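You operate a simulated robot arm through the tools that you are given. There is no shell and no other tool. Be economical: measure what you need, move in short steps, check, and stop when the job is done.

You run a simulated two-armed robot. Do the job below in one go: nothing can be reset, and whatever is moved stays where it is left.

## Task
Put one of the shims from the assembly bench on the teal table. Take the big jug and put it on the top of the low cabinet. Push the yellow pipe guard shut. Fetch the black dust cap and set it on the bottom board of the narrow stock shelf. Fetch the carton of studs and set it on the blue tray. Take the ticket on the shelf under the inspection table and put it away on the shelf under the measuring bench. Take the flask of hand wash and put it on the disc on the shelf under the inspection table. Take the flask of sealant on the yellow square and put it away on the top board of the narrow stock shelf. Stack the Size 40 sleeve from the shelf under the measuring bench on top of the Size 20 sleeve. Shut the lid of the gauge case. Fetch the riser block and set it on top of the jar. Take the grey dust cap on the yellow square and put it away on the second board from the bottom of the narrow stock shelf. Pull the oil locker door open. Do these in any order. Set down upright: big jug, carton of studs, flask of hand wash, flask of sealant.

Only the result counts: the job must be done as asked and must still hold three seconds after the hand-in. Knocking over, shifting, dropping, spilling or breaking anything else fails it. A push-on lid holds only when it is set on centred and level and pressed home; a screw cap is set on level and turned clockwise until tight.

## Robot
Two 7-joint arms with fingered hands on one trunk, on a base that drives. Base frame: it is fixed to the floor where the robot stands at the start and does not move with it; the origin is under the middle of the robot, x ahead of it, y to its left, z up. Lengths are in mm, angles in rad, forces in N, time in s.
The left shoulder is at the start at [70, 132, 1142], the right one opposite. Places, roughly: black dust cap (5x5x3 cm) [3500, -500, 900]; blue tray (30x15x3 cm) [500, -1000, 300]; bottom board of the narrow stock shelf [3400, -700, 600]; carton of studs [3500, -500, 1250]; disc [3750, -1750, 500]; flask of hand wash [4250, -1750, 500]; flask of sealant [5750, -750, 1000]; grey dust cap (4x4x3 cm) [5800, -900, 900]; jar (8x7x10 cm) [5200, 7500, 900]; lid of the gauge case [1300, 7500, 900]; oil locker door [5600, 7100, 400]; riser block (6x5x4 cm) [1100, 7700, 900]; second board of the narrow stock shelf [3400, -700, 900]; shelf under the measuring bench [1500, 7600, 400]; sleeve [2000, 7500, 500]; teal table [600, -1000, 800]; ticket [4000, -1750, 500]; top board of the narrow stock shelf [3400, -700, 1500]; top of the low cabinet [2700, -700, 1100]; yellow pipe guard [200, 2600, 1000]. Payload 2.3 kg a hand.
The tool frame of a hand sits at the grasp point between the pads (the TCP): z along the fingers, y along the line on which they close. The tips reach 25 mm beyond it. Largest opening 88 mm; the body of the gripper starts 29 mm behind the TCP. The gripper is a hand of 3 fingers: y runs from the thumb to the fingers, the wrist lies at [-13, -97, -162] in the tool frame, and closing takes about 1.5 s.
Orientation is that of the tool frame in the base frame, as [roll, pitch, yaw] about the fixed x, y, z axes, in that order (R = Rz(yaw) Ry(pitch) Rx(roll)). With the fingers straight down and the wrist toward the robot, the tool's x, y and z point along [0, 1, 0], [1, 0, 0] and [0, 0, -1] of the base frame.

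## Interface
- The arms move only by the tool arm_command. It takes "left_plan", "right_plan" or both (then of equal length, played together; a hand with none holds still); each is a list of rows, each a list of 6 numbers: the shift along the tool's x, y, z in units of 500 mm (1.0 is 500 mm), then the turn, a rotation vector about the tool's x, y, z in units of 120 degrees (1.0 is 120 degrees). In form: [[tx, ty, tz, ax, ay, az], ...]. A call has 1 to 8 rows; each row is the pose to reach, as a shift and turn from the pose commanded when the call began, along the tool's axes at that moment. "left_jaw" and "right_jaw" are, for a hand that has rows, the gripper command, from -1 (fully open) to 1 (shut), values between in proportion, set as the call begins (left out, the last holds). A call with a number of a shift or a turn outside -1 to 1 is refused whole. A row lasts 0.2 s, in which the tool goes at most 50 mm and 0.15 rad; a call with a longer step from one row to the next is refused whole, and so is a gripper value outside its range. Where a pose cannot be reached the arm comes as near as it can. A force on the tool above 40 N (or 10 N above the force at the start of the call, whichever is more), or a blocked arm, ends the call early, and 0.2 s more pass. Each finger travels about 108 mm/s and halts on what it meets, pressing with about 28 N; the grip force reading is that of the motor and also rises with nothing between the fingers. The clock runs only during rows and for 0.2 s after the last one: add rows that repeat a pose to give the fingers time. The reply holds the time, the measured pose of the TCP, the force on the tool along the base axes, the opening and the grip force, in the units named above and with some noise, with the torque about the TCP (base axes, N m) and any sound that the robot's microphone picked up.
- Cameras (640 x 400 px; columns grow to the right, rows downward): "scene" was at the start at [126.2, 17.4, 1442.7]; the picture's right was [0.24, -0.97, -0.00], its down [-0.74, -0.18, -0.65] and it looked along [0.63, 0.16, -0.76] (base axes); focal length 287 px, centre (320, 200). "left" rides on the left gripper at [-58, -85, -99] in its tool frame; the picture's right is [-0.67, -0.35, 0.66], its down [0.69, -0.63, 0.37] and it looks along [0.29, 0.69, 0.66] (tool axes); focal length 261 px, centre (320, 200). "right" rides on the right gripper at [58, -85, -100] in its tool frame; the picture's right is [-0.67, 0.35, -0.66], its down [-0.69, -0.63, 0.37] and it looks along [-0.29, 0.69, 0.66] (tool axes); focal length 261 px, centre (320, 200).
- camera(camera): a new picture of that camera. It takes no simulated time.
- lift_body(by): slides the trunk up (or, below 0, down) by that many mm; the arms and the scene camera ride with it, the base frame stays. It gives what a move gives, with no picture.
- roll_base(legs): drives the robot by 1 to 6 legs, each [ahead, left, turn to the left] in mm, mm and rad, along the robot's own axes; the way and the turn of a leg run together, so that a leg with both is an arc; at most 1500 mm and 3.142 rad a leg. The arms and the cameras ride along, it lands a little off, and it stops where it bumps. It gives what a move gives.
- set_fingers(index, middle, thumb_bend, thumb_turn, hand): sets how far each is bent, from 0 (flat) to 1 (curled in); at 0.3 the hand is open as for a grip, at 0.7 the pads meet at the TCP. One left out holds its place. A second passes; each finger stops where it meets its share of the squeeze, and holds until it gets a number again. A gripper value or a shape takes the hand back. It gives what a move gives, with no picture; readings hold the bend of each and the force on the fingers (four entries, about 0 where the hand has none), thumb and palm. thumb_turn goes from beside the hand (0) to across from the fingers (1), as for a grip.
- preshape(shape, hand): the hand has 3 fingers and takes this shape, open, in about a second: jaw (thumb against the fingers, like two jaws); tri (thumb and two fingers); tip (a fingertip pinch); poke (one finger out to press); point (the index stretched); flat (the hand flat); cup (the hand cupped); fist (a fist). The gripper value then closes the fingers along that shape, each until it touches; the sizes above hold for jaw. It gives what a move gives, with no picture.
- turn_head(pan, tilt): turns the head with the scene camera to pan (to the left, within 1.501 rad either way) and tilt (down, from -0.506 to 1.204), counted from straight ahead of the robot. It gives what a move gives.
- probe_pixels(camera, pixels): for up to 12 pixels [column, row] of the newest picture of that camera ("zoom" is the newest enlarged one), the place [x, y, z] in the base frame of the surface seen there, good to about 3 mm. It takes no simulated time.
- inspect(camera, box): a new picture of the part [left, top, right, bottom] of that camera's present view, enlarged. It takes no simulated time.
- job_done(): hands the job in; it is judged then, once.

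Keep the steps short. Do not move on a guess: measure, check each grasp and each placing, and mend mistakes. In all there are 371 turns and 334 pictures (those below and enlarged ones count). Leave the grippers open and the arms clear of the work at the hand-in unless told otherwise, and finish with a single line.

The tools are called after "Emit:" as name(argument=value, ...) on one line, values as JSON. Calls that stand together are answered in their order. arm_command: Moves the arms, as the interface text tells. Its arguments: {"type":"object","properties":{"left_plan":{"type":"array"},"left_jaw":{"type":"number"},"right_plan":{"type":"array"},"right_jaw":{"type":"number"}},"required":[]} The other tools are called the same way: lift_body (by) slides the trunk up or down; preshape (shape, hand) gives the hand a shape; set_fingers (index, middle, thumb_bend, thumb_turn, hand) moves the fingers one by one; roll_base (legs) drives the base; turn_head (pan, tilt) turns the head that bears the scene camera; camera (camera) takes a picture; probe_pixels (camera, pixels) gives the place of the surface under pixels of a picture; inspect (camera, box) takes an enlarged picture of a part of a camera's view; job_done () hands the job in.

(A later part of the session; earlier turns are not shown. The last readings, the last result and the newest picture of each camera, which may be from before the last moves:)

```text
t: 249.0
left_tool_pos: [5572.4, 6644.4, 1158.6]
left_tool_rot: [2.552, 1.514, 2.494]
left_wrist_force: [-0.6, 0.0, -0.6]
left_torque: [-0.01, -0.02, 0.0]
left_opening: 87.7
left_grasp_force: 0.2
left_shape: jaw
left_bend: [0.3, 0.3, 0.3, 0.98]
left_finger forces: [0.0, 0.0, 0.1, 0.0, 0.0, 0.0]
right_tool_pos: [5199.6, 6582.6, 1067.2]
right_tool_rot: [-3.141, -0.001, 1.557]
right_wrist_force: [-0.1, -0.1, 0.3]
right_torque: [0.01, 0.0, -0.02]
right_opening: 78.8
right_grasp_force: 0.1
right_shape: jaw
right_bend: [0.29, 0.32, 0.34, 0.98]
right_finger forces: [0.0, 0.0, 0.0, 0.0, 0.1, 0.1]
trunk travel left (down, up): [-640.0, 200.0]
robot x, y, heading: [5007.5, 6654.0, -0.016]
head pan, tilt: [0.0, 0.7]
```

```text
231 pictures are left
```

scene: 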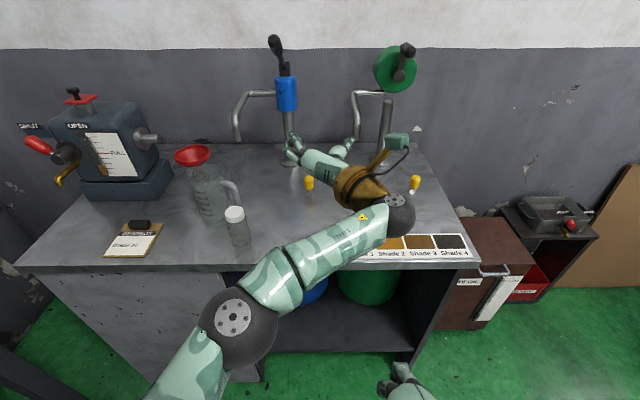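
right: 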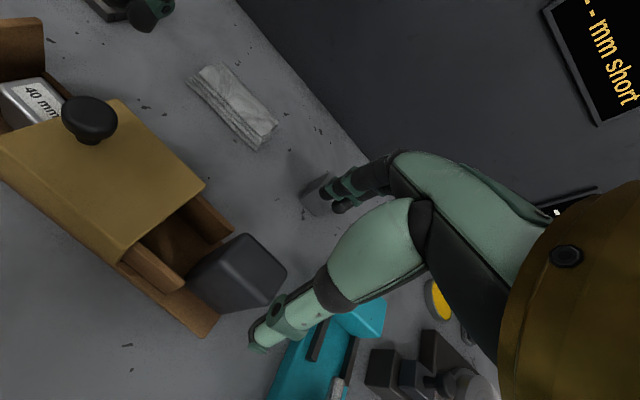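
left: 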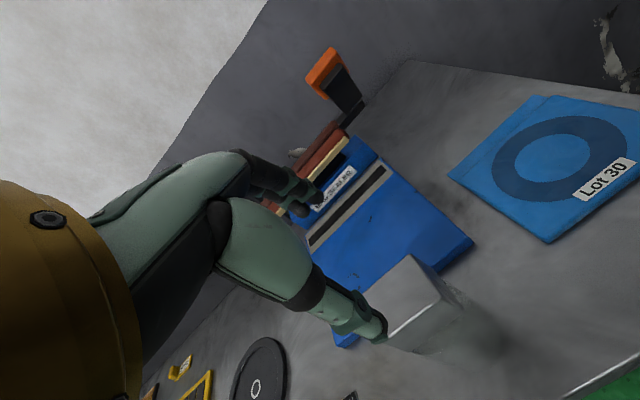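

The hand points ahead over the counter. I'll back off, lower the trunk, and view the handle.

Emit:
roll_base(legs=[[-420, 60, 0.012]])

Emit:
arm_command(left_plan=[[0, 0, -0.09, 0, 0, 0], [0, 0, -0.18, 0, 0, 0], [0, 0, -0.27, 0, 0, 0], [0, 0, -0.35, 0, 0, 0]])

Emit:
lift_body(by=-400)

Emit:
lift_body(by=-150)

Emit:
turn_head(pan=0.35, tilt=0.4)

Emit:
camera(camera="scene")

```text
t: 251.6
left_tool_pos: [5156.6, 6710.9, 1158.0]
left_tool_rot: [2.55, 1.512, 2.496]
left_wrist_force: [0.2, 1.4, 0.9]
left_torque: [0.0, 0.01, -0.01]
left_opening: 87.9
left_grasp_force: 0.0
left_shape: jaw
left_bend: [0.3, 0.3, 0.3, 0.98]
left_finger forces: [0.0, 0.0, 0.1, 0.0, 0.0, 0.0]
right_tool_pos: [4783.1, 6645.7, 1066.0]
right_tool_rot: [-3.139, 0.0, 1.562]
right_wrist_force: [-0.2, -0.7, 0.4]
right_torque: [0.0, 0.0, 0.0]
right_opening: 79.1
right_grasp_force: 0.0
right_shape: jaw
right_bend: [0.29, 0.32, 0.34, 0.98]
right_finger forces: [0.0, 0.1, 0.0, 0.0, 0.1, 0.0]
trunk travel left (down, up): [-640.0, 200.0]
robot x, y, heading: [4592.0, 6721.5, -0.004]
head pan, tilt: [0.0, 0.7]
```

```text
t: 252.6
left_tool_pos: [5068.7, 6677.5, 1198.8]
left_tool_rot: [2.529, 1.515, 2.476]
left_wrist_force: [-0.1, -0.3, -0.2]
left_torque: [0.01, 0.0, 0.06]
left_opening: 87.9
left_grasp_force: 0.1
left_shape: jaw
left_bend: [0.3, 0.3, 0.3, 0.98]
left_finger forces: [0.0, 0.0, 0.1, 0.1, 0.0, 0.0]
left hand out of reach, approached as far as the arm can: row 1, 2, 3, 4
right_tool_pos: [4780.7, 6645.6, 1067.2]
right_tool_rot: [3.141, -0.001, 1.561]
right_wrist_force: [-1.3, 1.4, 1.1]
right_torque: [0.02, 0.0, 0.02]
right_opening: 78.9
right_grasp_force: 0.0
right_shape: jaw
right_bend: [0.29, 0.32, 0.34, 0.98]
right_finger forces: [0.0, 0.0, 0.1, 0.1, 0.1, 0.0]
trunk travel left (down, up): [-640.0, 200.0]
robot x, y, heading: [4594.0, 6714.7, -0.005]
head pan, tilt: [0.0, 0.7]
```

```text
t: 256.5
left_tool_pos: [5068.2, 6677.4, 798.2]
left_tool_rot: [2.54, 1.513, 2.485]
left_wrist_force: [-0.7, 0.1, 0.7]
left_torque: [0.01, 0.0, 0.0]
left_opening: 87.7
left_grasp_force: 0.0
left_shape: jaw
left_bend: [0.3, 0.3, 0.3, 0.98]
left_finger forces: [0.0, 0.0, 0.1, 0.0, 0.0, 0.1]
right_tool_pos: [4781.8, 6645.1, 667.1]
right_tool_rot: [3.141, 0.001, 1.562]
right_wrist_force: [0.7, -0.7, 0.0]
right_torque: [0.02, -0.02, 0.01]
right_opening: 79.2
right_grasp_force: 0.0
right_shape: jaw
right_bend: [0.29, 0.32, 0.34, 0.98]
right_finger forces: [0.0, 0.0, 0.1, 0.0, 0.1, 0.0]
trunk travel left (down, up): [-240.0, 600.0]
robot x, y, heading: [4590.8, 6716.5, -0.007]
head pan, tilt: [0.0, 0.7]
```

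```text
t: 258.2
left_tool_pos: [5069.0, 6676.7, 647.4]
left_tool_rot: [2.538, 1.514, 2.483]
left_wrist_force: [-0.3, 0.4, -0.2]
left_torque: [0.03, 0.05, 0.01]
left_opening: 87.7
left_grasp_force: 0.0
left_shape: jaw
left_bend: [0.3, 0.3, 0.3, 0.98]
left_finger forces: [0.1, 0.0, 0.0, 0.0, 0.1, 0.1]
right_tool_pos: [4781.3, 6644.8, 517.8]
right_tool_rot: [-3.141, 0.0, 1.562]
right_wrist_force: [0.0, -0.4, 0.7]
right_torque: [0.02, 0.0, 0.04]
right_opening: 79.1
right_grasp_force: 0.1
right_shape: jaw
right_bend: [0.29, 0.32, 0.34, 0.98]
right_finger forces: [0.0, 0.0, 0.1, 0.1, 0.0, 0.0]
trunk travel left (down, up): [-90.0, 750.0]
robot x, y, heading: [4591.6, 6720.9, -0.006]
head pan, tilt: [0.0, 0.7]
```

```text
t: 259.1
left_tool_pos: [5070.2, 6678.1, 647.5]
left_tool_rot: [2.55, 1.514, 2.496]
left_wrist_force: [0.3, 0.6, 0.0]
left_torque: [0.02, 0.02, -0.01]
left_opening: 87.9
left_grasp_force: 0.1
left_shape: jaw
left_bend: [0.3, 0.3, 0.3, 0.98]
left_finger forces: [0.0, 0.0, 0.0, 0.0, 0.1, 0.0]
right_tool_pos: [4781.9, 6645.6, 515.9]
right_tool_rot: [-3.14, 0.0, 1.562]
right_wrist_force: [-0.4, 0.0, -0.2]
right_torque: [-0.04, 0.01, 0.02]
right_opening: 79.1
right_grasp_force: 0.1
right_shape: jaw
right_bend: [0.29, 0.32, 0.34, 0.98]
right_finger forces: [0.0, 0.0, 0.0, 0.0, 0.0, 0.0]
trunk travel left (down, up): [-90.0, 750.0]
robot x, y, heading: [4588.2, 6719.2, -0.007]
head pan, tilt: [0.351, 0.4]
```

```text
230 pictures are left
```

scene: 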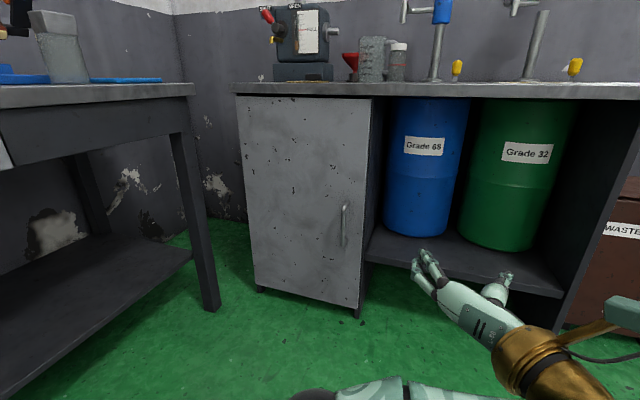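

Emit:
inspect(camera="scene", box=[320, 190, 380, 260])

Emit:
probe_pixels(camera="zoom", pixels=[[265, 130], [265, 160], [265, 200], [265, 230], [265, 280], [300, 200], [340, 150], [260, 112]])

Emit:
probe_pixels(camera="scene", pixels=[[242, 120], [258, 280], [368, 120], [356, 300], [290, 90], [194, 310], [215, 305]])

```text
5.71 times, centred on (350, 225) of scene
```

zoom: 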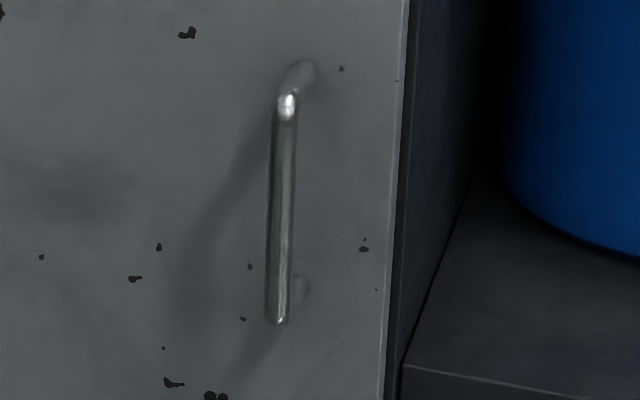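

```text
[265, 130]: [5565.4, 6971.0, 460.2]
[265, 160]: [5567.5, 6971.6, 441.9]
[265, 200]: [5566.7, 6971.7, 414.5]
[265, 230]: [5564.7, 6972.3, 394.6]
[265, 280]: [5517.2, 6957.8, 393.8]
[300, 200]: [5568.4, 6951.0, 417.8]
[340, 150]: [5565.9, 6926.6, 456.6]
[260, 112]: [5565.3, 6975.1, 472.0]
```

```text
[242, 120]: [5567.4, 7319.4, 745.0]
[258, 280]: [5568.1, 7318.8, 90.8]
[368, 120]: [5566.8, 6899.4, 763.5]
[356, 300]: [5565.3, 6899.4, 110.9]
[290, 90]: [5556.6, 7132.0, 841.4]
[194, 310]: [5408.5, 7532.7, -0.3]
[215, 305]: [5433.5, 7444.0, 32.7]
```

The handle bar is at (5523,6955), z 375–475. The hinge is at y 7319. I'll lower the left hand to bar height first.

Emit:
arm_command(left_plan=[[0.07, 0.03, 0, 0, 0, 0], [0.14, 0.06, 0, 0, 0, 0], [0.21, 0.09, 0, 0, 0, 0], [0.28, 0.12, 0, 0, 0, 0], [0.36, 0.15, 0, 0, 0, 0], [0.444, 0.18, 0, 0, 0, 0], [0.444, 0.18, 0, 0, 0, 0]], left_jaw=-0.6)

Emit:
camera(camera="scene")

```text
t: 260.6
left_tool_pos: [5119.6, 6751.6, 595.2]
left_tool_rot: [2.758, 1.439, 2.705]
left_wrist_force: [0.5, 0.1, -0.4]
left_torque: [0.03, -0.02, -0.03]
left_opening: 70.6
left_grasp_force: 0.0
left_shape: jaw
left_bend: [0.27, 0.34, 0.49, 0.99]
left_finger forces: [0.0, 0.1, 0.1, 0.0, 0.1, 0.1]
left hand out of reach, approached as far as the arm can: row 1, 2, 3, 4, 5, 6, 7
right_tool_pos: [4782.5, 6645.7, 517.3]
right_tool_rot: [-3.14, 0.003, 1.562]
right_wrist_force: [0.0, 0.6, -0.2]
right_torque: [-0.03, 0.04, -0.03]
right_opening: 79.1
right_grasp_force: 0.2
right_shape: jaw
right_bend: [0.29, 0.32, 0.34, 0.98]
right_finger forces: [0.1, 0.0, 0.1, 0.0, 0.0, 0.1]
trunk travel left (down, up): [-90.0, 750.0]
robot x, y, heading: [4592.4, 6720.9, -0.006]
head pan, tilt: [0.351, 0.4]
```

```text
228 pictures are left
```

scene: 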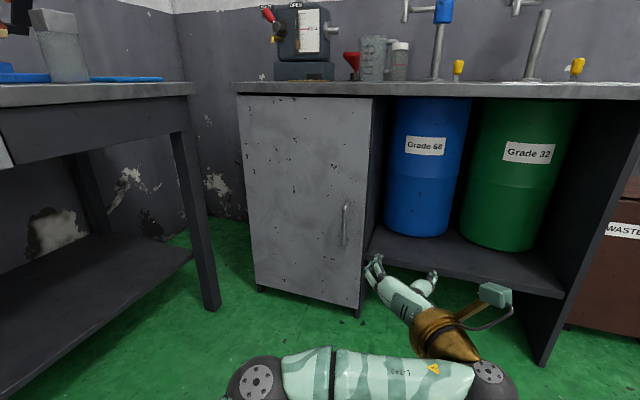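

The left arm is awkward in this orientation. I'll go back to tool-down and hook the bar with the fingers behind it instead.

Emit:
arm_command(left_plan=[[-0.02, 0, -0.03, 0.041, 0.041, 0.041], [-0.04, 0, -0.06, 0.082, 0.082, 0.082], [-0.06, 0, -0.09, 0.123, 0.123, 0.123], [-0.06, 0, -0.12, 0.164, 0.164, 0.164], [-0.06, 0, -0.12, 0.205, 0.205, 0.205], [-0.06, 0, -0.12, 0.246, 0.246, 0.246], [-0.06, 0, -0.12, 0.287, 0.287, 0.287]])

Emit:
arm_command(left_plan=[[0, 0, 0, 0.041, 0.041, 0.041], [0, 0, 0, 0.082, 0.082, 0.082], [0, 0, 0, 0.123, 0.123, 0.123], [0, 0, 0, 0.164, 0.164, 0.164], [0, 0, 0, 0.205, 0.205, 0.205], [0, 0, 0, 0.246, 0.246, 0.246], [0, 0, 0, 0.287, 0.287, 0.287]])

```text
t: 262.2
left_tool_pos: [5063.5, 6757.7, 636.2]
left_tool_rot: [2.779, 0.631, 2.048]
left_wrist_force: [0.7, -0.3, -0.5]
left_torque: [-0.03, -0.02, 0.0]
left_opening: 70.5
left_grasp_force: 0.0
left_shape: jaw
left_bend: [0.27, 0.34, 0.49, 0.99]
left_finger forces: [0.0, 0.0, 0.0, 0.0, 0.1, 0.0]
right_tool_pos: [4781.4, 6645.6, 516.8]
right_tool_rot: [3.141, -0.002, 1.562]
right_wrist_force: [0.8, 0.5, -0.4]
right_torque: [-0.02, 0.01, -0.02]
right_opening: 79.0
right_grasp_force: 0.1
right_shape: jaw
right_bend: [0.29, 0.32, 0.34, 0.98]
right_finger forces: [0.0, 0.0, 0.1, 0.0, 0.0, 0.0]
trunk travel left (down, up): [-90.0, 750.0]
robot x, y, heading: [4591.0, 6717.2, -0.006]
head pan, tilt: [0.351, 0.4]
```

```text
t: 263.9
left_tool_pos: [5056.7, 6757.3, 634.3]
left_tool_rot: [-3.027, -0.047, 1.521]
left_wrist_force: [-0.2, -0.7, 0.2]
left_torque: [0.01, -0.02, -0.01]
left_opening: 70.7
left_grasp_force: 0.1
left_shape: jaw
left_bend: [0.27, 0.34, 0.49, 0.99]
left_finger forces: [0.0, 0.0, 0.0, 0.0, 0.0, 0.1]
left hand out of reach, approached as far as the arm can: row 7
right_tool_pos: [4782.5, 6645.9, 517.5]
right_tool_rot: [3.141, 0.0, 1.563]
right_wrist_force: [0.2, 1.2, 0.6]
right_torque: [-0.02, 0.01, -0.01]
right_opening: 79.1
right_grasp_force: 0.0
right_shape: jaw
right_bend: [0.29, 0.32, 0.34, 0.98]
right_finger forces: [0.0, 0.1, 0.0, 0.1, 0.1, 0.1]
trunk travel left (down, up): [-90.0, 750.0]
robot x, y, heading: [4587.9, 6718.8, -0.014]
head pan, tilt: [0.351, 0.4]
```

Emit:
arm_command(left_plan=[[0.028, -0.028, 0.06, -0.011, -0.004, 0], [0.056, -0.055, 0.13, -0.022, -0.009, 0], [0.085, -0.083, 0.195, -0.033, -0.013, 0], [0.113, -0.11, 0.26, -0.044, -0.018, 0], [0.142, -0.138, 0.328, -0.055, -0.022, 0], [0.142, -0.138, 0.328, -0.055, -0.022, 0]], left_jaw=-0.1)

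```text
t: 265.2
left_tool_pos: [4974.4, 6837.9, 483.0]
left_tool_rot: [3.138, 0.002, 1.524]
left_wrist_force: [0.2, -0.2, 0.6]
left_torque: [0.0, -0.04, 0.0]
left_opening: 48.9
left_grasp_force: 0.1
left_shape: jaw
left_bend: [0.74, 0.42, 0.67, 1.0]
left_finger forces: [0.1, 0.0, 0.1, 0.1, 0.0, 0.1]
right_tool_pos: [4782.3, 6645.3, 516.6]
right_tool_rot: [-3.141, 0.001, 1.562]
right_wrist_force: [-0.4, 0.0, 0.6]
right_torque: [-0.03, -0.01, -0.03]
right_opening: 78.9
right_grasp_force: 0.1
right_shape: jaw
right_bend: [0.29, 0.32, 0.34, 0.98]
right_finger forces: [0.0, 0.1, 0.1, 0.0, 0.1, 0.0]
trunk travel left (down, up): [-90.0, 750.0]
robot x, y, heading: [4594.4, 6717.1, -0.005]
head pan, tilt: [0.351, 0.4]
```

Tool-down again. I'll drive close so the fingers end up just right of the bar.

Emit:
roll_base(legs=[[480, 30, 0]])

Emit:
camera(camera="left")

Emit:
turn_head(pan=0.4, tilt=0.7)

Emit:
camera(camera="scene")

```text
t: 268.1
left_tool_pos: [5447.5, 6869.6, 482.4]
left_tool_rot: [3.138, -0.001, 1.532]
left_wrist_force: [0.0, -0.4, 0.6]
left_torque: [0.0, 0.03, 0.0]
left_opening: 48.7
left_grasp_force: 0.1
left_shape: jaw
left_bend: [0.74, 0.42, 0.67, 1.0]
left_finger forces: [0.0, 0.0, 0.0, 0.1, 0.0, 0.0]
right_tool_pos: [5254.6, 6674.0, 517.7]
right_tool_rot: [3.142, 0.0, 1.571]
right_wrist_force: [0.0, 0.7, 0.0]
right_torque: [0.03, 0.0, 0.01]
right_opening: 79.2
right_grasp_force: 0.1
right_shape: jaw
right_bend: [0.29, 0.32, 0.34, 0.98]
right_finger forces: [0.1, 0.0, 0.1, 0.1, 0.0, 0.0]
trunk travel left (down, up): [-90.0, 750.0]
robot x, y, heading: [5066.7, 6747.4, -0.001]
head pan, tilt: [0.351, 0.4]
```

```text
227 pictures are left
```

left: 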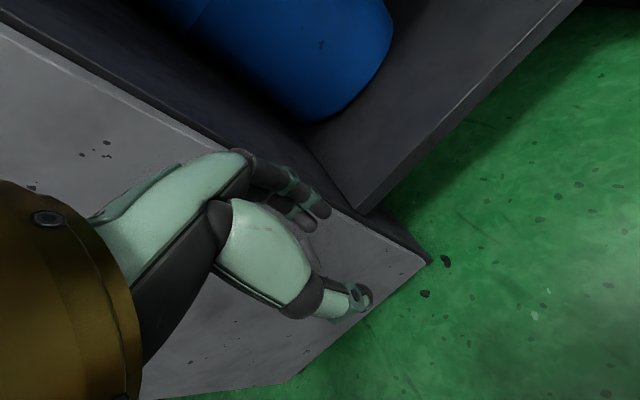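

```text
t: 268.9
left_tool_pos: [5446.2, 6868.9, 482.4]
left_tool_rot: [3.138, 0.001, 1.533]
left_wrist_force: [0.3, 0.3, 0.2]
left_torque: [-0.01, 0.03, 0.01]
left_opening: 48.9
left_grasp_force: 0.1
left_shape: jaw
left_bend: [0.74, 0.42, 0.67, 1.0]
left_finger forces: [0.0, 0.0, 0.0, 0.0, 0.1, 0.0]
right_tool_pos: [5254.7, 6674.9, 517.0]
right_tool_rot: [3.141, 0.002, 1.571]
right_wrist_force: [0.7, 0.0, 0.0]
right_torque: [0.0, -0.01, 0.0]
right_opening: 79.3
right_grasp_force: 0.1
right_shape: jaw
right_bend: [0.29, 0.32, 0.34, 0.98]
right_finger forces: [0.0, 0.0, 0.0, 0.0, 0.0, 0.1]
trunk travel left (down, up): [-90.0, 750.0]
robot x, y, heading: [5063.1, 6748.4, -0.002]
head pan, tilt: [0.4, 0.7]
```

```text
226 pictures are left
```

scene: 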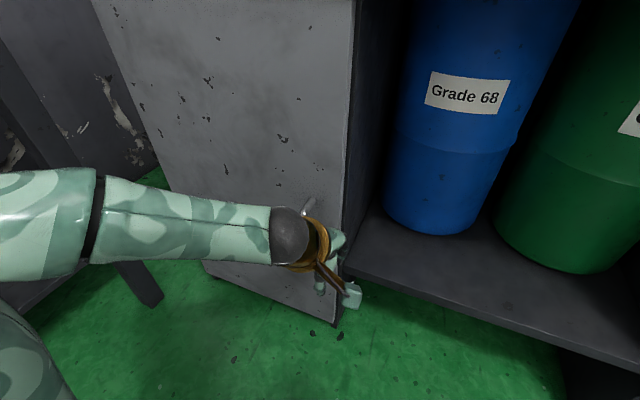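

Emit:
probe_pixels(camera="scene", pixels=[[307, 203], [305, 212], [312, 200], [335, 225], [330, 235]])

Emit:
inspect(camera="scene", box=[270, 180, 380, 320])

```text
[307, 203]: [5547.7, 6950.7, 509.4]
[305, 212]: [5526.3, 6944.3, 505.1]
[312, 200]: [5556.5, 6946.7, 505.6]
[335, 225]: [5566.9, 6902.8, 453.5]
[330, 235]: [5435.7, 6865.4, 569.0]
```

```text
2.86 times, centred on (325, 250) of scene
```

zoom: 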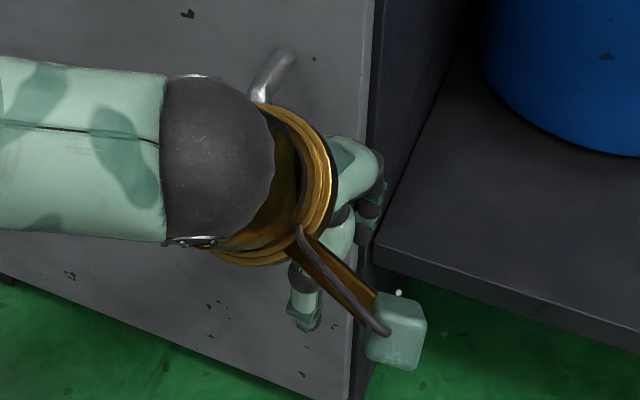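

The bar's top bend is at z≈507 and the bar at y≈6949. I'll put the fingers' plane between bar and door on the right side, then slide left.

Emit:
arm_command(left_plan=[[0.002, 0.05, -0.01, 0, 0, 0], [0.004, 0.1, -0.01, 0, 0, 0], [0.005, 0.138, -0.01, 0, 0, 0], [0.005, 0.138, -0.01, 0, 0, 0]], left_jaw=0.0)

Emit:
inspect(camera="scene", box=[270, 160, 390, 320])

Emit:
camera(camera="left")

```text
t: 269.9
left_tool_pos: [5515.8, 6870.2, 488.0]
left_tool_rot: [3.138, 0.0, 1.533]
left_wrist_force: [0.8, -0.8, -0.4]
left_torque: [-0.01, 0.0, 0.0]
left_opening: 44.1
left_grasp_force: 0.0
left_shape: jaw
left_bend: [0.74, 0.44, 0.69, 1.0]
left_finger forces: [0.0, 0.1, 0.1, 0.0, 0.0, 0.0]
right_tool_pos: [5254.0, 6674.3, 517.5]
right_tool_rot: [-3.141, -0.001, 1.571]
right_wrist_force: [0.4, -0.1, 0.3]
right_torque: [0.02, 0.01, 0.0]
right_opening: 79.0
right_grasp_force: 0.0
right_shape: jaw
right_bend: [0.29, 0.32, 0.34, 0.98]
right_finger forces: [0.1, 0.1, 0.0, 0.0, 0.0, 0.0]
trunk travel left (down, up): [-90.0, 750.0]
robot x, y, heading: [5061.1, 6743.3, 0.001]
head pan, tilt: [0.4, 0.7]
```

```text
2.50 times, centred on (330, 240) of scene
```

zoom: 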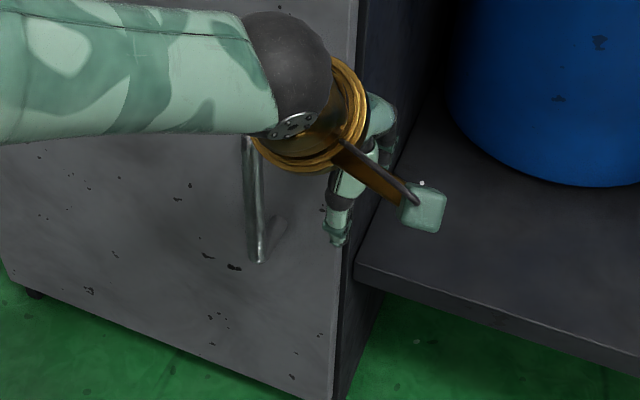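

```text
223 pictures are left
```

left: 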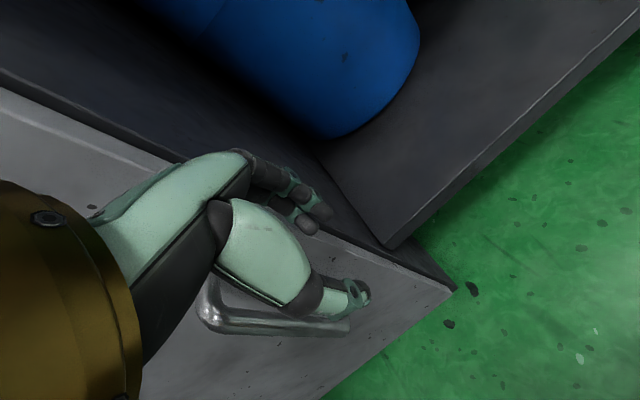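

Emit:
probe_pixels(camera="left", pixels=[[235, 320], [270, 325], [212, 290], [205, 310], [335, 326]])

Emit:
probe_pixels(camera="zoom", pixels=[[250, 180], [254, 240], [262, 200]])

```text
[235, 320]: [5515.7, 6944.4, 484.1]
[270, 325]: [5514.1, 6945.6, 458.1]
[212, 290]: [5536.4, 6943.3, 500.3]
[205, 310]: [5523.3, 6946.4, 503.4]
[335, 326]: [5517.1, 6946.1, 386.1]
```

```text
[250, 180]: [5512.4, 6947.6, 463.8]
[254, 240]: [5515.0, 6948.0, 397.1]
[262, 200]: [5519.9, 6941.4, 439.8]
```

The bar centre is (5519,6949). I'll slide left 79 mm to straddle it.

Emit:
arm_command(left_plan=[[0.05, 0, 0, 0, 0, 0], [0.1, -0.002, 0, 0, 0, 0], [0.14, -0.003, 0, 0, 0, 0], [0.158, -0.003, 0, 0, 0, 0], [0.158, -0.003, 0, 0, 0, 0]])

Emit:
camera(camera="left")

```text
t: 271.0
left_tool_pos: [5514.7, 6938.2, 488.2]
left_tool_rot: [3.137, 0.003, 1.513]
left_wrist_force: [-12.5, -19.7, 2.1]
left_torque: [0.23, -0.28, -0.85]
left_opening: 42.2
left_grasp_force: 0.0
left_shape: jaw
left_bend: [0.74, 0.48, 0.69, 1.0]
left_finger forces: [0.0, 33.1, 0.0, 0.1, 0.0, 0.0]
right_tool_pos: [5252.8, 6670.6, 517.0]
right_tool_rot: [3.137, -0.002, 1.559]
right_wrist_force: [0.6, 0.5, -0.2]
right_torque: [0.0, 0.02, 0.01]
right_opening: 79.1
right_grasp_force: 0.0
right_shape: jaw
right_bend: [0.29, 0.32, 0.34, 0.98]
right_finger forces: [0.1, 0.0, 0.1, 0.0, 0.1, 0.0]
trunk travel left (down, up): [-90.0, 750.0]
robot x, y, heading: [5063.2, 6745.1, -0.011]
head pan, tilt: [0.4, 0.7]
stopped in row 5 (left hand): the force on the tool passed its limit (the readings are from after the stop); the commanded pose is now the measured one
```

```text
222 pictures are left
```

left: 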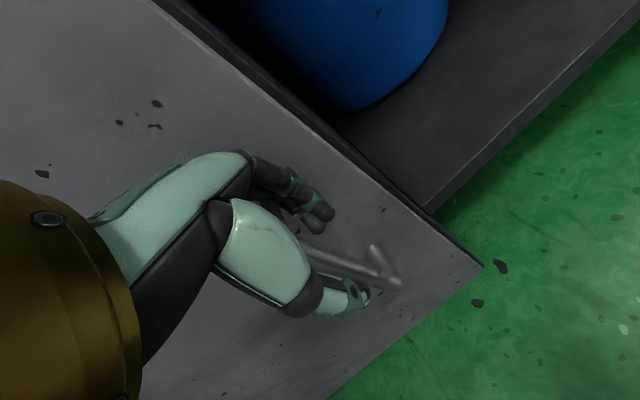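

A finger is against the bar. I'll close gently to see if the bar is captured between thumb and fingers.

Emit:
arm_command(left_plan=[[-0.006, 0, 0, 0, 0, 0], [-0.006, 0, 0, 0, 0, 0], [-0.006, 0, 0, 0, 0, 0], [-0.006, 0, 0, 0, 0, 0]], left_jaw=1)

Emit:
camera(camera="left")

```text
t: 272.0
left_tool_pos: [5516.6, 6935.5, 487.8]
left_tool_rot: [3.136, -0.002, 1.517]
left_wrist_force: [-1.1, -27.2, 5.1]
left_torque: [0.23, -0.23, -0.87]
left_opening: 0.2
left_grasp_force: 28.5
left_shape: jaw
left_bend: [0.7, 0.52, 0.74, 1.0]
left_finger forces: [0.1, 21.9, 0.1, 0.0, 0.0, 0.0]
right_tool_pos: [5253.2, 6671.1, 517.0]
right_tool_rot: [-3.141, -0.005, 1.563]
right_wrist_force: [-0.1, -0.4, 0.1]
right_torque: [0.01, -0.04, 0.01]
right_opening: 79.1
right_grasp_force: 0.1
right_shape: jaw
right_bend: [0.29, 0.32, 0.34, 0.98]
right_finger forces: [0.0, 0.1, 0.0, 0.0, 0.0, 0.0]
trunk travel left (down, up): [-90.0, 750.0]
robot x, y, heading: [5065.4, 6742.6, -0.007]
head pan, tilt: [0.4, 0.7]
```

```text
221 pictures are left
```

left: 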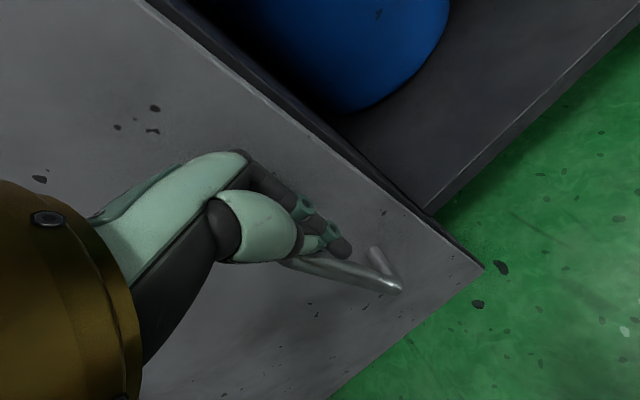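

It missed; the bar is just left of the thumb. I'll back off right, open wider, shift outward 12 mm, and slide in further.

Emit:
arm_command(left_plan=[[-0.05, 0, 0, 0, 0, 0], [-0.09, 0, 0, 0, 0, 0], [-0.09, -0.01, 0, 0, 0, 0], [-0.09, -0.022, 0, 0, 0, 0], [-0.09, -0.022, 0, 0, 0, 0]], left_jaw=-0.3)

Emit:
arm_command(left_plan=[[0.04, 0, 0, 0, 0, 0], [0.08, 0, 0, 0, 0, 0], [0.11, 0, 0, 0, 0, 0], [0.12, 0, 0, 0, 0, 0], [0.12, 0, 0, 0, 0, 0]])

Emit:
camera(camera="left")

```text
t: 273.2
left_tool_pos: [5502.5, 6894.7, 487.2]
left_tool_rot: [3.137, 0.003, 1.518]
left_wrist_force: [-0.4, 0.3, 0.1]
left_torque: [-0.03, -0.02, 0.05]
left_opening: 57.3
left_grasp_force: 0.1
left_shape: jaw
left_bend: [0.28, 0.39, 0.61, 1.0]
left_finger forces: [0.0, 0.0, 0.0, 0.0, 0.1, 0.0]
right_tool_pos: [5254.1, 6672.8, 517.7]
right_tool_rot: [3.141, -0.001, 1.564]
right_wrist_force: [-0.1, 0.0, 0.0]
right_torque: [0.0, 0.02, -0.03]
right_opening: 79.1
right_grasp_force: 0.1
right_shape: jaw
right_bend: [0.29, 0.32, 0.34, 0.98]
right_finger forces: [0.0, 0.0, 0.0, 0.0, 0.1, 0.0]
trunk travel left (down, up): [-90.0, 750.0]
robot x, y, heading: [5064.5, 6745.4, -0.012]
head pan, tilt: [0.4, 0.7]
```

```text
t: 274.1
left_tool_pos: [5505.1, 6939.5, 488.8]
left_tool_rot: [3.14, 0.003, 1.494]
left_wrist_force: [-6.0, -21.8, 1.5]
left_torque: [0.26, -0.08, -1.04]
left_opening: 57.0
left_grasp_force: 0.0
left_shape: jaw
left_bend: [0.73, 0.39, 0.61, 1.0]
left_finger forces: [0.1, 24.3, 0.1, 0.0, 0.0, 0.0]
right_tool_pos: [5253.1, 6666.9, 517.2]
right_tool_rot: [3.14, -0.003, 1.551]
right_wrist_force: [-0.1, 0.3, -0.2]
right_torque: [-0.01, 0.0, 0.01]
right_opening: 78.9
right_grasp_force: 0.0
right_shape: jaw
right_bend: [0.29, 0.32, 0.34, 0.98]
right_finger forces: [0.0, 0.0, 0.0, 0.0, 0.1, 0.0]
trunk travel left (down, up): [-90.0, 750.0]
robot x, y, heading: [5061.2, 6745.4, -0.018]
head pan, tilt: [0.4, 0.7]
stopped in row 4 (left hand): the force on the tool passed its limit (the readings are from after the stop); the commanded pose is now the measured one
```

```text
220 pictures are left
```

left: 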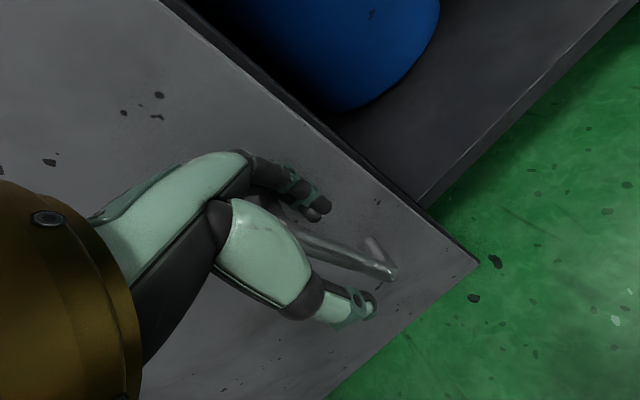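

The bar is a closed loop, so the fingers must come in sideways. I'll withdraw the left hand and use the right hand pointing left (+y), with fingers behind the bar.

Emit:
arm_command(left_plan=[[-0.06, 0, 0, 0, 0, 0], [-0.12, -0.03, -0.0, 0, 0, 0], [-0.12, -0.12, -0.02, 0, 0, 0], [-0.12, -0.21, -0.05, 0, 0, 0], [-0.1, -0.3, -0.08, 0, 0, 0], [-0.08, -0.39, -0.1, 0, 0, 0], [-0.06, -0.46, -0.12, 0, 0, 0]], left_jaw=-0.5)

Emit:
arm_command(right_plan=[[0, 0.05, 0, 0, 0.07, 0], [-0.02, 0.09, 0, 0, 0.14, 0], [-0.04, 0.12, 0, 0, 0.21, 0], [-0.06, 0.15, 0, 0, 0.28, 0], [-0.06, 0.18, 0, 0, 0.35, 0], [-0.06, 0.2, 0, 0, 0.42, 0], [-0.06, 0.2, 0, 0, 0.49, 0], [-0.06, 0.2, 0, 0, 0.56, 0]], right_jaw=-0.3)

Emit:
arm_command(right_plan=[[0, 0, 0, 0, 0.07, 0], [0, 0, 0, 0, 0.14, 0], [0, 0, 0, 0, 0.19, 0], [0, 0, 0, 0, 0.19, 0]])

Emit:
camera(camera="scene")

```text
t: 275.7
left_tool_pos: [5486.3, 6886.4, 487.3]
left_tool_rot: [3.14, 0.005, 1.502]
left_wrist_force: [-0.2, 0.0, 0.0]
left_torque: [-0.02, 0.0, -0.01]
left_opening: 65.6
left_grasp_force: 0.1
left_shape: jaw
left_bend: [0.27, 0.36, 0.54, 0.99]
left_finger forces: [0.0, 0.0, 0.0, 0.0, 0.0, 0.1]
left hand out of reach, approached as far as the arm can: row 3, 4, 5, 6, 7
right_tool_pos: [5253.8, 6670.3, 517.7]
right_tool_rot: [-3.141, 0.001, 1.555]
right_wrist_force: [-0.5, -0.6, -0.5]
right_torque: [-0.03, 0.0, -0.01]
right_opening: 78.9
right_grasp_force: 0.0
right_shape: jaw
right_bend: [0.29, 0.32, 0.34, 0.98]
right_finger forces: [0.0, 0.0, 0.0, 0.0, 0.0, 0.1]
trunk travel left (down, up): [-90.0, 750.0]
robot x, y, heading: [5064.2, 6743.9, -0.019]
head pan, tilt: [0.4, 0.7]
```

```text
t: 277.5
left_tool_pos: [5485.8, 6886.2, 487.4]
left_tool_rot: [3.14, 0.005, 1.502]
left_wrist_force: [-0.2, 0.1, 0.4]
left_torque: [-0.04, 0.0, 0.01]
left_opening: 65.8
left_grasp_force: 0.1
left_shape: jaw
left_bend: [0.27, 0.36, 0.54, 0.99]
left_finger forces: [0.0, 0.1, 0.0, 0.1, 0.0, 0.0]
right_tool_pos: [5381.9, 6619.7, 525.8]
right_tool_rot: [3.14, -1.175, 1.557]
right_wrist_force: [-0.7, 0.2, 0.5]
right_torque: [0.02, 0.02, -0.04]
right_opening: 57.6
right_grasp_force: 0.1
right_shape: jaw
right_bend: [0.28, 0.39, 0.61, 1.0]
right_finger forces: [0.0, 0.1, 0.0, 0.1, 0.0, 0.1]
right hand out of reach, approached as far as the arm can: row 1, 2, 3, 4, 5, 6, 7, 8
trunk travel left (down, up): [-90.0, 750.0]
robot x, y, heading: [5065.4, 6744.8, -0.014]
head pan, tilt: [0.4, 0.7]
```

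```text
t: 278.5
left_tool_pos: [5487.2, 6887.3, 487.8]
left_tool_rot: [3.139, 0.006, 1.503]
left_wrist_force: [1.2, 0.7, -1.1]
left_torque: [0.02, -0.01, -0.04]
left_opening: 66.0
left_grasp_force: 0.0
left_shape: jaw
left_bend: [0.27, 0.36, 0.54, 0.99]
left_finger forces: [0.0, 0.0, 0.0, 0.0, 0.1, 0.0]
right_tool_pos: [5383.1, 6621.4, 525.6]
right_tool_rot: [-0.29, -1.569, -1.296]
right_wrist_force: [-0.1, -0.4, -0.1]
right_torque: [0.03, -0.03, -0.01]
right_opening: 57.6
right_grasp_force: 0.1
right_shape: jaw
right_bend: [0.28, 0.39, 0.61, 1.0]
right_finger forces: [0.0, 0.0, 0.1, 0.0, 0.1, 0.0]
trunk travel left (down, up): [-90.0, 750.0]
robot x, y, heading: [5064.5, 6740.6, -0.014]
head pan, tilt: [0.4, 0.7]
```

```text
219 pictures are left
```

scene: 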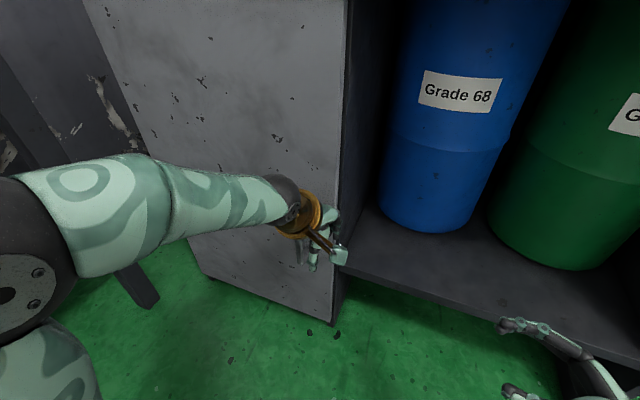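

The left arm needs to be out of the door's swing; I'll try raising it.

Emit:
arm_command(left_plan=[[0.0, -0.01, -0.09, 0, 0, 0], [0.0, -0.03, -0.18, 0, 0, 0], [0, -0.05, -0.27, 0, 0, 0], [0, -0.07, -0.36, 0, 0, 0], [0, -0.09, -0.45, 0, 0, 0], [0, -0.12, -0.54, 0, 0, 0], [0, -0.15, -0.62, 0, 0, 0]])

Emit:
camera(camera="scene")

```text
t: 280.1
left_tool_pos: [5417.9, 6890.5, 771.1]
left_tool_rot: [3.141, 0.001, 1.502]
left_wrist_force: [0.2, 0.5, -0.4]
left_torque: [-0.05, 0.03, 0.0]
left_opening: 65.9
left_grasp_force: 0.0
left_shape: jaw
left_bend: [0.27, 0.36, 0.54, 0.99]
left_finger forces: [0.0, 0.0, 0.0, 0.0, 0.0, 0.0]
left hand out of reach, approached as far as the arm can: row 7
right_tool_pos: [5382.7, 6621.9, 525.9]
right_tool_rot: [-2.715, -1.57, 1.131]
right_wrist_force: [0.3, 0.0, 0.1]
right_torque: [-0.02, 0.04, 0.0]
right_opening: 57.7
right_grasp_force: 0.1
right_shape: jaw
right_bend: [0.28, 0.39, 0.61, 1.0]
right_finger forces: [0.0, 0.1, 0.0, 0.0, 0.0, 0.0]
trunk travel left (down, up): [-90.0, 750.0]
robot x, y, heading: [5065.8, 6739.4, -0.019]
head pan, tilt: [0.4, 0.7]
```

```text
218 pictures are left
```

scene: 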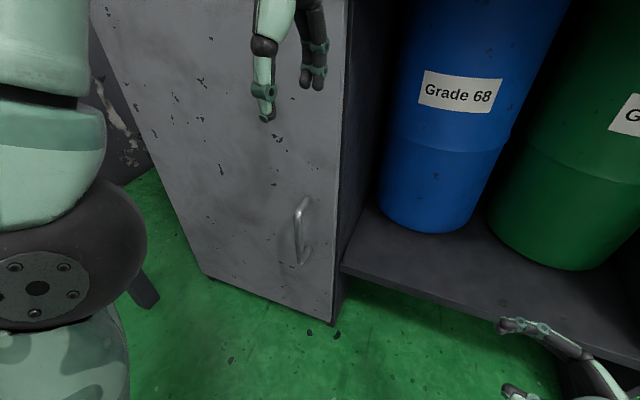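

The handle is visible again and the left hand is above the swing. I'll bring the right hand to the right side of the bar at z≈445.

Emit:
arm_command(right_plan=[[-0.033, 0.051, 0.06, 0, 0, 0], [-0.065, 0.102, 0.12, 0, 0, 0], [-0.098, 0.153, 0.18, 0, 0, 0], [-0.13, 0.204, 0.24, 0, 0, 0], [-0.162, 0.254, 0.3, 0, 0, 0], [-0.162, 0.254, 0.3, 0, 0, 0]])

Emit:
camera(camera="right")

Emit:
inspect(camera="scene", box=[240, 170, 400, 330])

```text
t: 281.5
left_tool_pos: [5417.8, 6892.4, 771.1]
left_tool_rot: [3.14, 0.003, 1.505]
left_wrist_force: [0.2, -0.7, 0.7]
left_torque: [0.02, -0.04, -0.01]
left_opening: 65.7
left_grasp_force: 0.1
left_shape: jaw
left_bend: [0.27, 0.36, 0.54, 0.99]
left_finger forces: [0.1, 0.0, 0.0, 0.0, 0.0, 0.0]
right_tool_pos: [5390.9, 6643.3, 482.9]
right_tool_rot: [1.498, -1.571, -3.085]
right_wrist_force: [0.4, -1.1, -0.6]
right_torque: [0.02, 0.0, -0.02]
right_opening: 57.6
right_grasp_force: 0.2
right_shape: jaw
right_bend: [0.28, 0.39, 0.61, 1.0]
right_finger forces: [0.0, 0.1, 0.0, 0.0, 0.1, 0.0]
right hand out of reach, approached as far as the arm can: row 1, 2, 3, 4, 5, 6
trunk travel left (down, up): [-90.0, 750.0]
robot x, y, heading: [5064.6, 6744.4, -0.012]
head pan, tilt: [0.4, 0.7]
```

```text
217 pictures are left
```

right: 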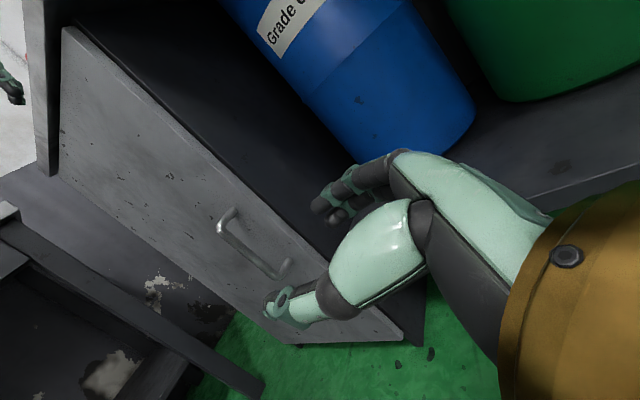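

```text
2.50 times, centred on (320, 250) of scene
```

zoom: 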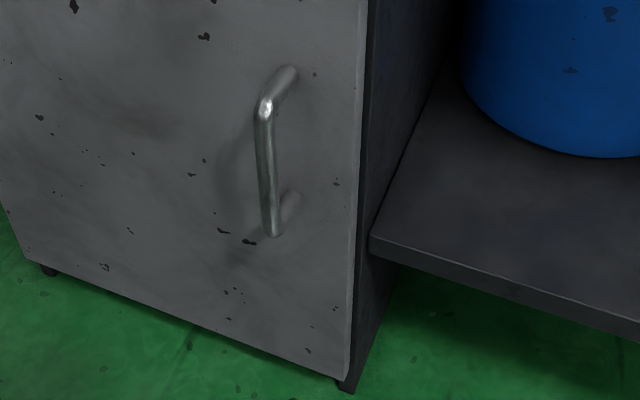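

The arm is cramped near the body. I'll first extend it straight ahead, then left.

Emit:
arm_command(right_plan=[[0, 0.08, 0, 0, 0, 0], [0, 0.16, 0, 0, 0, 0], [0, 0.24, 0, 0, 0, 0], [0, 0.24, 0.08, 0, 0, 0], [0, 0.24, 0.16, 0, 0, 0], [0, 0.24, 0.24, 0, 0, 0], [0, 0.24, 0.32, 0, 0, 0], [0, 0.24, 0.4, 0, 0, 0]])

```text
t: 283.3
left_tool_pos: [5417.8, 6892.2, 770.5]
left_tool_rot: [3.139, 0.002, 1.504]
left_wrist_force: [0.3, -0.5, -0.1]
left_torque: [-0.02, -0.01, 0.0]
left_opening: 65.6
left_grasp_force: 0.0
left_shape: jaw
left_bend: [0.27, 0.36, 0.54, 0.99]
left_finger forces: [0.0, 0.0, 0.0, 0.1, 0.0, 0.0]
right_tool_pos: [5394.8, 6639.7, 494.9]
right_tool_rot: [-0.481, -1.569, -1.106]
right_wrist_force: [-0.1, 0.2, 0.3]
right_torque: [0.01, -0.01, -0.04]
right_opening: 57.6
right_grasp_force: 0.1
right_shape: jaw
right_bend: [0.28, 0.39, 0.61, 1.0]
right_finger forces: [0.0, 0.1, 0.0, 0.1, 0.0, 0.0]
right hand out of reach, approached as far as the arm can: row 1, 2, 3, 4, 5, 6, 7, 8
trunk travel left (down, up): [-90.0, 750.0]
robot x, y, heading: [5065.2, 6743.9, -0.012]
head pan, tilt: [0.4, 0.7]
```

The right arm is limited there. The left hand's earlier "sleeve" posture (closing sideways, tilted forward) worked at this height, so I'll use that: back up, raise slightly, and rotate the left hand.

Emit:
roll_base(legs=[[-180, 0, 0.012]])

Emit:
arm_command(left_plan=[[0, 0, 0.04, 0, 0, 0.07], [0, 0, 0.08, 0, 0, 0.14], [0, 0, 0.12, 0, 0, 0.21], [0, 0, 0.16, 0, 0, 0.28], [0, 0, 0.2, 0, 0, 0.35], [0, 0, 0.2, 0, 0, 0.42], [0, 0, 0.2, 0, 0, 0.49], [0, 0, 0.2, 0, 0, 0.56]], left_jaw=-0.6)

Emit:
arm_command(left_plan=[[0, 0, 0, 0, 0, 0.07], [0, 0, 0, 0, 0, 0.14], [0, 0, 0, 0, 0, 0.205], [0, 0, 0, 0, 0, 0.205]])

Emit:
arm_command(left_plan=[[0, 0, 0, 0, 0.062, 0], [0, 0, 0, 0, 0.124, 0], [0, 0, 0, 0, 0.186, 0], [0, 0, 0, 0, 0.248, 0], [0, 0, 0, 0, 0.31, 0], [0, 0, 0, 0, 0.372, 0], [0, 0, 0, 0, 0.372, 0]])

```text
t: 284.8
left_tool_pos: [5238.5, 6898.7, 770.9]
left_tool_rot: [3.14, 0.003, 1.516]
left_wrist_force: [-0.4, 0.0, 0.2]
left_torque: [-0.02, 0.0, 0.0]
left_opening: 66.0
left_grasp_force: 0.0
left_shape: jaw
left_bend: [0.27, 0.36, 0.54, 0.99]
left_finger forces: [0.0, 0.0, 0.0, 0.0, 0.0, 0.0]
right_tool_pos: [5217.5, 6646.0, 494.7]
right_tool_rot: [-0.965, -1.57, -0.61]
right_wrist_force: [0.5, 1.0, -0.3]
right_torque: [0.03, -0.03, -0.03]
right_opening: 57.8
right_grasp_force: 0.0
right_shape: jaw
right_bend: [0.28, 0.39, 0.61, 1.0]
right_finger forces: [0.1, 0.0, 0.1, 0.1, 0.1, 0.1]
trunk travel left (down, up): [-90.0, 750.0]
robot x, y, heading: [4883.8, 6743.7, -0.005]
head pan, tilt: [0.4, 0.7]
```

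```text
t: 286.6
left_tool_pos: [5237.2, 6898.1, 670.7]
left_tool_rot: [3.138, 0.002, 0.342]
left_wrist_force: [0.5, 0.0, 0.5]
left_torque: [0.0, 0.02, -0.03]
left_opening: 70.2
left_grasp_force: 0.1
left_shape: jaw
left_bend: [0.27, 0.34, 0.49, 0.99]
left_finger forces: [0.1, 0.1, 0.1, 0.0, 0.1, 0.0]
right_tool_pos: [5217.4, 6645.8, 494.9]
right_tool_rot: [2.166, -1.569, 2.542]
right_wrist_force: [-1.0, -0.2, -0.2]
right_torque: [0.02, -0.03, 0.0]
right_opening: 57.6
right_grasp_force: 0.0
right_shape: jaw
right_bend: [0.28, 0.39, 0.61, 1.0]
right_finger forces: [0.1, 0.0, 0.1, 0.0, 0.0, 0.1]
trunk travel left (down, up): [-90.0, 750.0]
robot x, y, heading: [4884.6, 6743.6, -0.001]
head pan, tilt: [0.4, 0.7]
```

```text
t: 287.6
left_tool_pos: [5238.5, 6897.6, 671.4]
left_tool_rot: [3.138, -0.001, -0.088]
left_wrist_force: [0.2, -0.6, -1.0]
left_torque: [0.05, 0.03, 0.0]
left_opening: 70.2
left_grasp_force: 0.1
left_shape: jaw
left_bend: [0.27, 0.34, 0.49, 0.99]
left_finger forces: [0.0, 0.0, 0.0, 0.1, 0.0, 0.0]
right_tool_pos: [5216.6, 6645.4, 494.7]
right_tool_rot: [-0.905, -1.569, -0.668]
right_wrist_force: [-0.4, -0.1, 0.3]
right_torque: [0.02, -0.02, -0.01]
right_opening: 57.6
right_grasp_force: 0.0
right_shape: jaw
right_bend: [0.28, 0.39, 0.61, 1.0]
right_finger forces: [0.0, 0.0, 0.0, 0.0, 0.0, 0.1]
trunk travel left (down, up): [-90.0, 750.0]
robot x, y, heading: [4883.3, 6745.5, -0.007]
head pan, tilt: [0.4, 0.7]
```

```text
t: 289.2
left_tool_pos: [5237.7, 6897.6, 671.7]
left_tool_rot: [3.136, -0.782, -0.081]
left_wrist_force: [0.2, 0.5, 0.6]
left_torque: [-0.01, 0.0, -0.02]
left_opening: 70.3
left_grasp_force: 0.1
left_shape: jaw
left_bend: [0.27, 0.34, 0.49, 0.99]
left_finger forces: [0.0, 0.0, 0.0, 0.0, 0.0, 0.0]
right_tool_pos: [5216.6, 6645.7, 494.1]
right_tool_rot: [0.733, -1.569, -2.307]
right_wrist_force: [-0.5, -0.3, 0.5]
right_torque: [0.01, 0.0, 0.0]
right_opening: 57.6
right_grasp_force: 0.1
right_shape: jaw
right_bend: [0.28, 0.39, 0.61, 1.0]
right_finger forces: [0.1, 0.0, 0.0, 0.0, 0.1, 0.0]
trunk travel left (down, up): [-90.0, 750.0]
robot x, y, heading: [4884.2, 6742.3, -0.003]
head pan, tilt: [0.4, 0.7]
```

All reached. I'll lower the hand to bar height ahead of the robot.

Emit:
arm_command(left_plan=[[-0.039, -0.003, 0.089, 0, 0, 0], [-0.078, -0.006, 0.178, 0, 0, 0], [-0.117, -0.009, 0.266, 0, 0, 0], [-0.156, -0.012, 0.355, 0, 0, 0], [-0.195, -0.014, 0.444, 0, 0, 0], [-0.195, -0.014, 0.444, 0, 0, 0]])

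Emit:
camera(camera="left")

```text
t: 290.6
left_tool_pos: [5325.0, 6895.7, 445.3]
left_tool_rot: [3.137, -0.779, -0.083]
left_wrist_force: [-0.1, 0.4, -0.1]
left_torque: [0.0, -0.05, 0.03]
left_opening: 69.9
left_grasp_force: 0.1
left_shape: jaw
left_bend: [0.27, 0.34, 0.49, 0.99]
left_finger forces: [0.1, 0.1, 0.1, 0.2, 0.0, 0.1]
right_tool_pos: [5217.8, 6644.8, 495.6]
right_tool_rot: [-2.227, -1.569, 0.654]
right_wrist_force: [-0.4, 1.1, -0.3]
right_torque: [0.02, 0.04, 0.01]
right_opening: 57.4
right_grasp_force: 0.0
right_shape: jaw
right_bend: [0.28, 0.39, 0.61, 1.0]
right_finger forces: [0.0, 0.0, 0.0, 0.0, 0.1, 0.0]
trunk travel left (down, up): [-90.0, 750.0]
robot x, y, heading: [4884.9, 6748.6, 0.0]
head pan, tilt: [0.4, 0.7]
```

```text
215 pictures are left
```

left: 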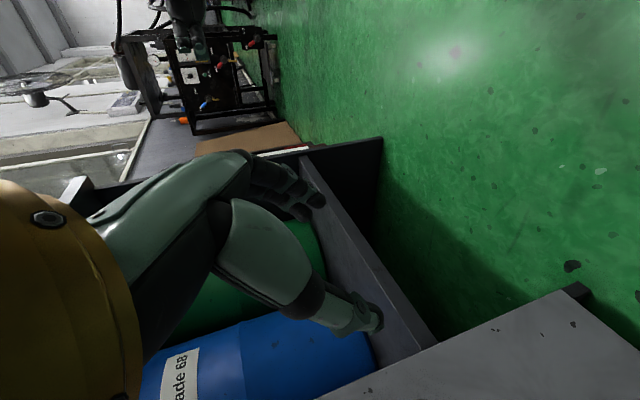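

I'll shift left 53 mm and drive ahead 140 mm so that the open fingers approach the bar.

Emit:
roll_base(legs=[[0, 53, 0], [140, 0, 0]])

Emit:
camera(camera="left")

Emit:
inspect(camera="scene", box=[200, 150, 440, 340])

```text
t: 292.5
left_tool_pos: [5464.1, 6946.3, 446.4]
left_tool_rot: [3.135, -0.779, -0.083]
left_wrist_force: [-0.3, -0.4, 0.5]
left_torque: [0.05, 0.02, -0.01]
left_opening: 70.3
left_grasp_force: 0.1
left_shape: jaw
left_bend: [0.27, 0.34, 0.49, 0.99]
left_finger forces: [0.0, 0.0, 0.1, 0.0, 0.0, 0.0]
right_tool_pos: [5357.3, 6698.3, 494.4]
right_tool_rot: [1.489, -1.57, -3.064]
right_wrist_force: [-0.3, 0.1, 0.1]
right_torque: [0.0, 0.01, -0.02]
right_opening: 57.4
right_grasp_force: 0.0
right_shape: jaw
right_bend: [0.28, 0.39, 0.61, 1.0]
right_finger forces: [0.0, 0.0, 0.0, 0.1, 0.1, 0.0]
trunk travel left (down, up): [-90.0, 750.0]
robot x, y, heading: [5023.2, 6797.9, -0.001]
head pan, tilt: [0.4, 0.7]
```

```text
214 pictures are left
```

left: 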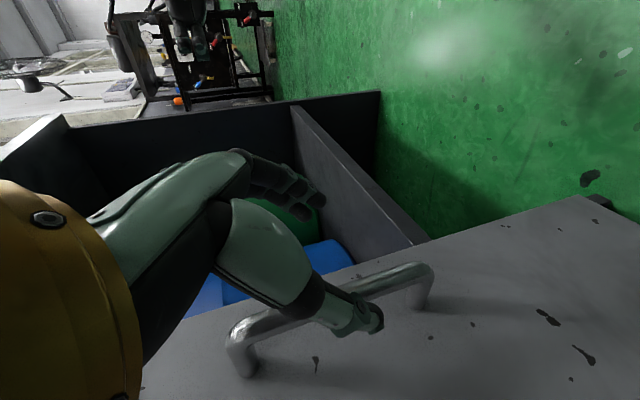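

```text
2.11 times, centred on (320, 245) of scene
```

zoom: 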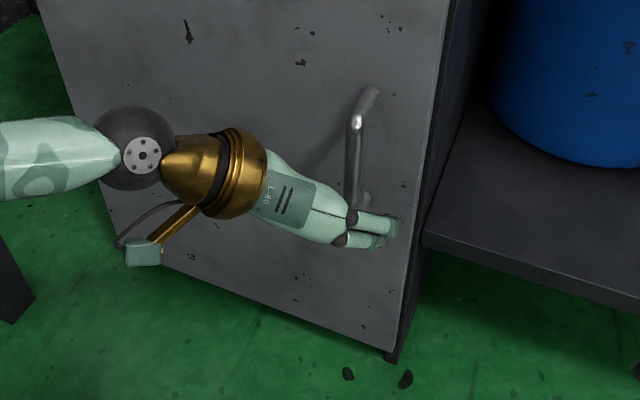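

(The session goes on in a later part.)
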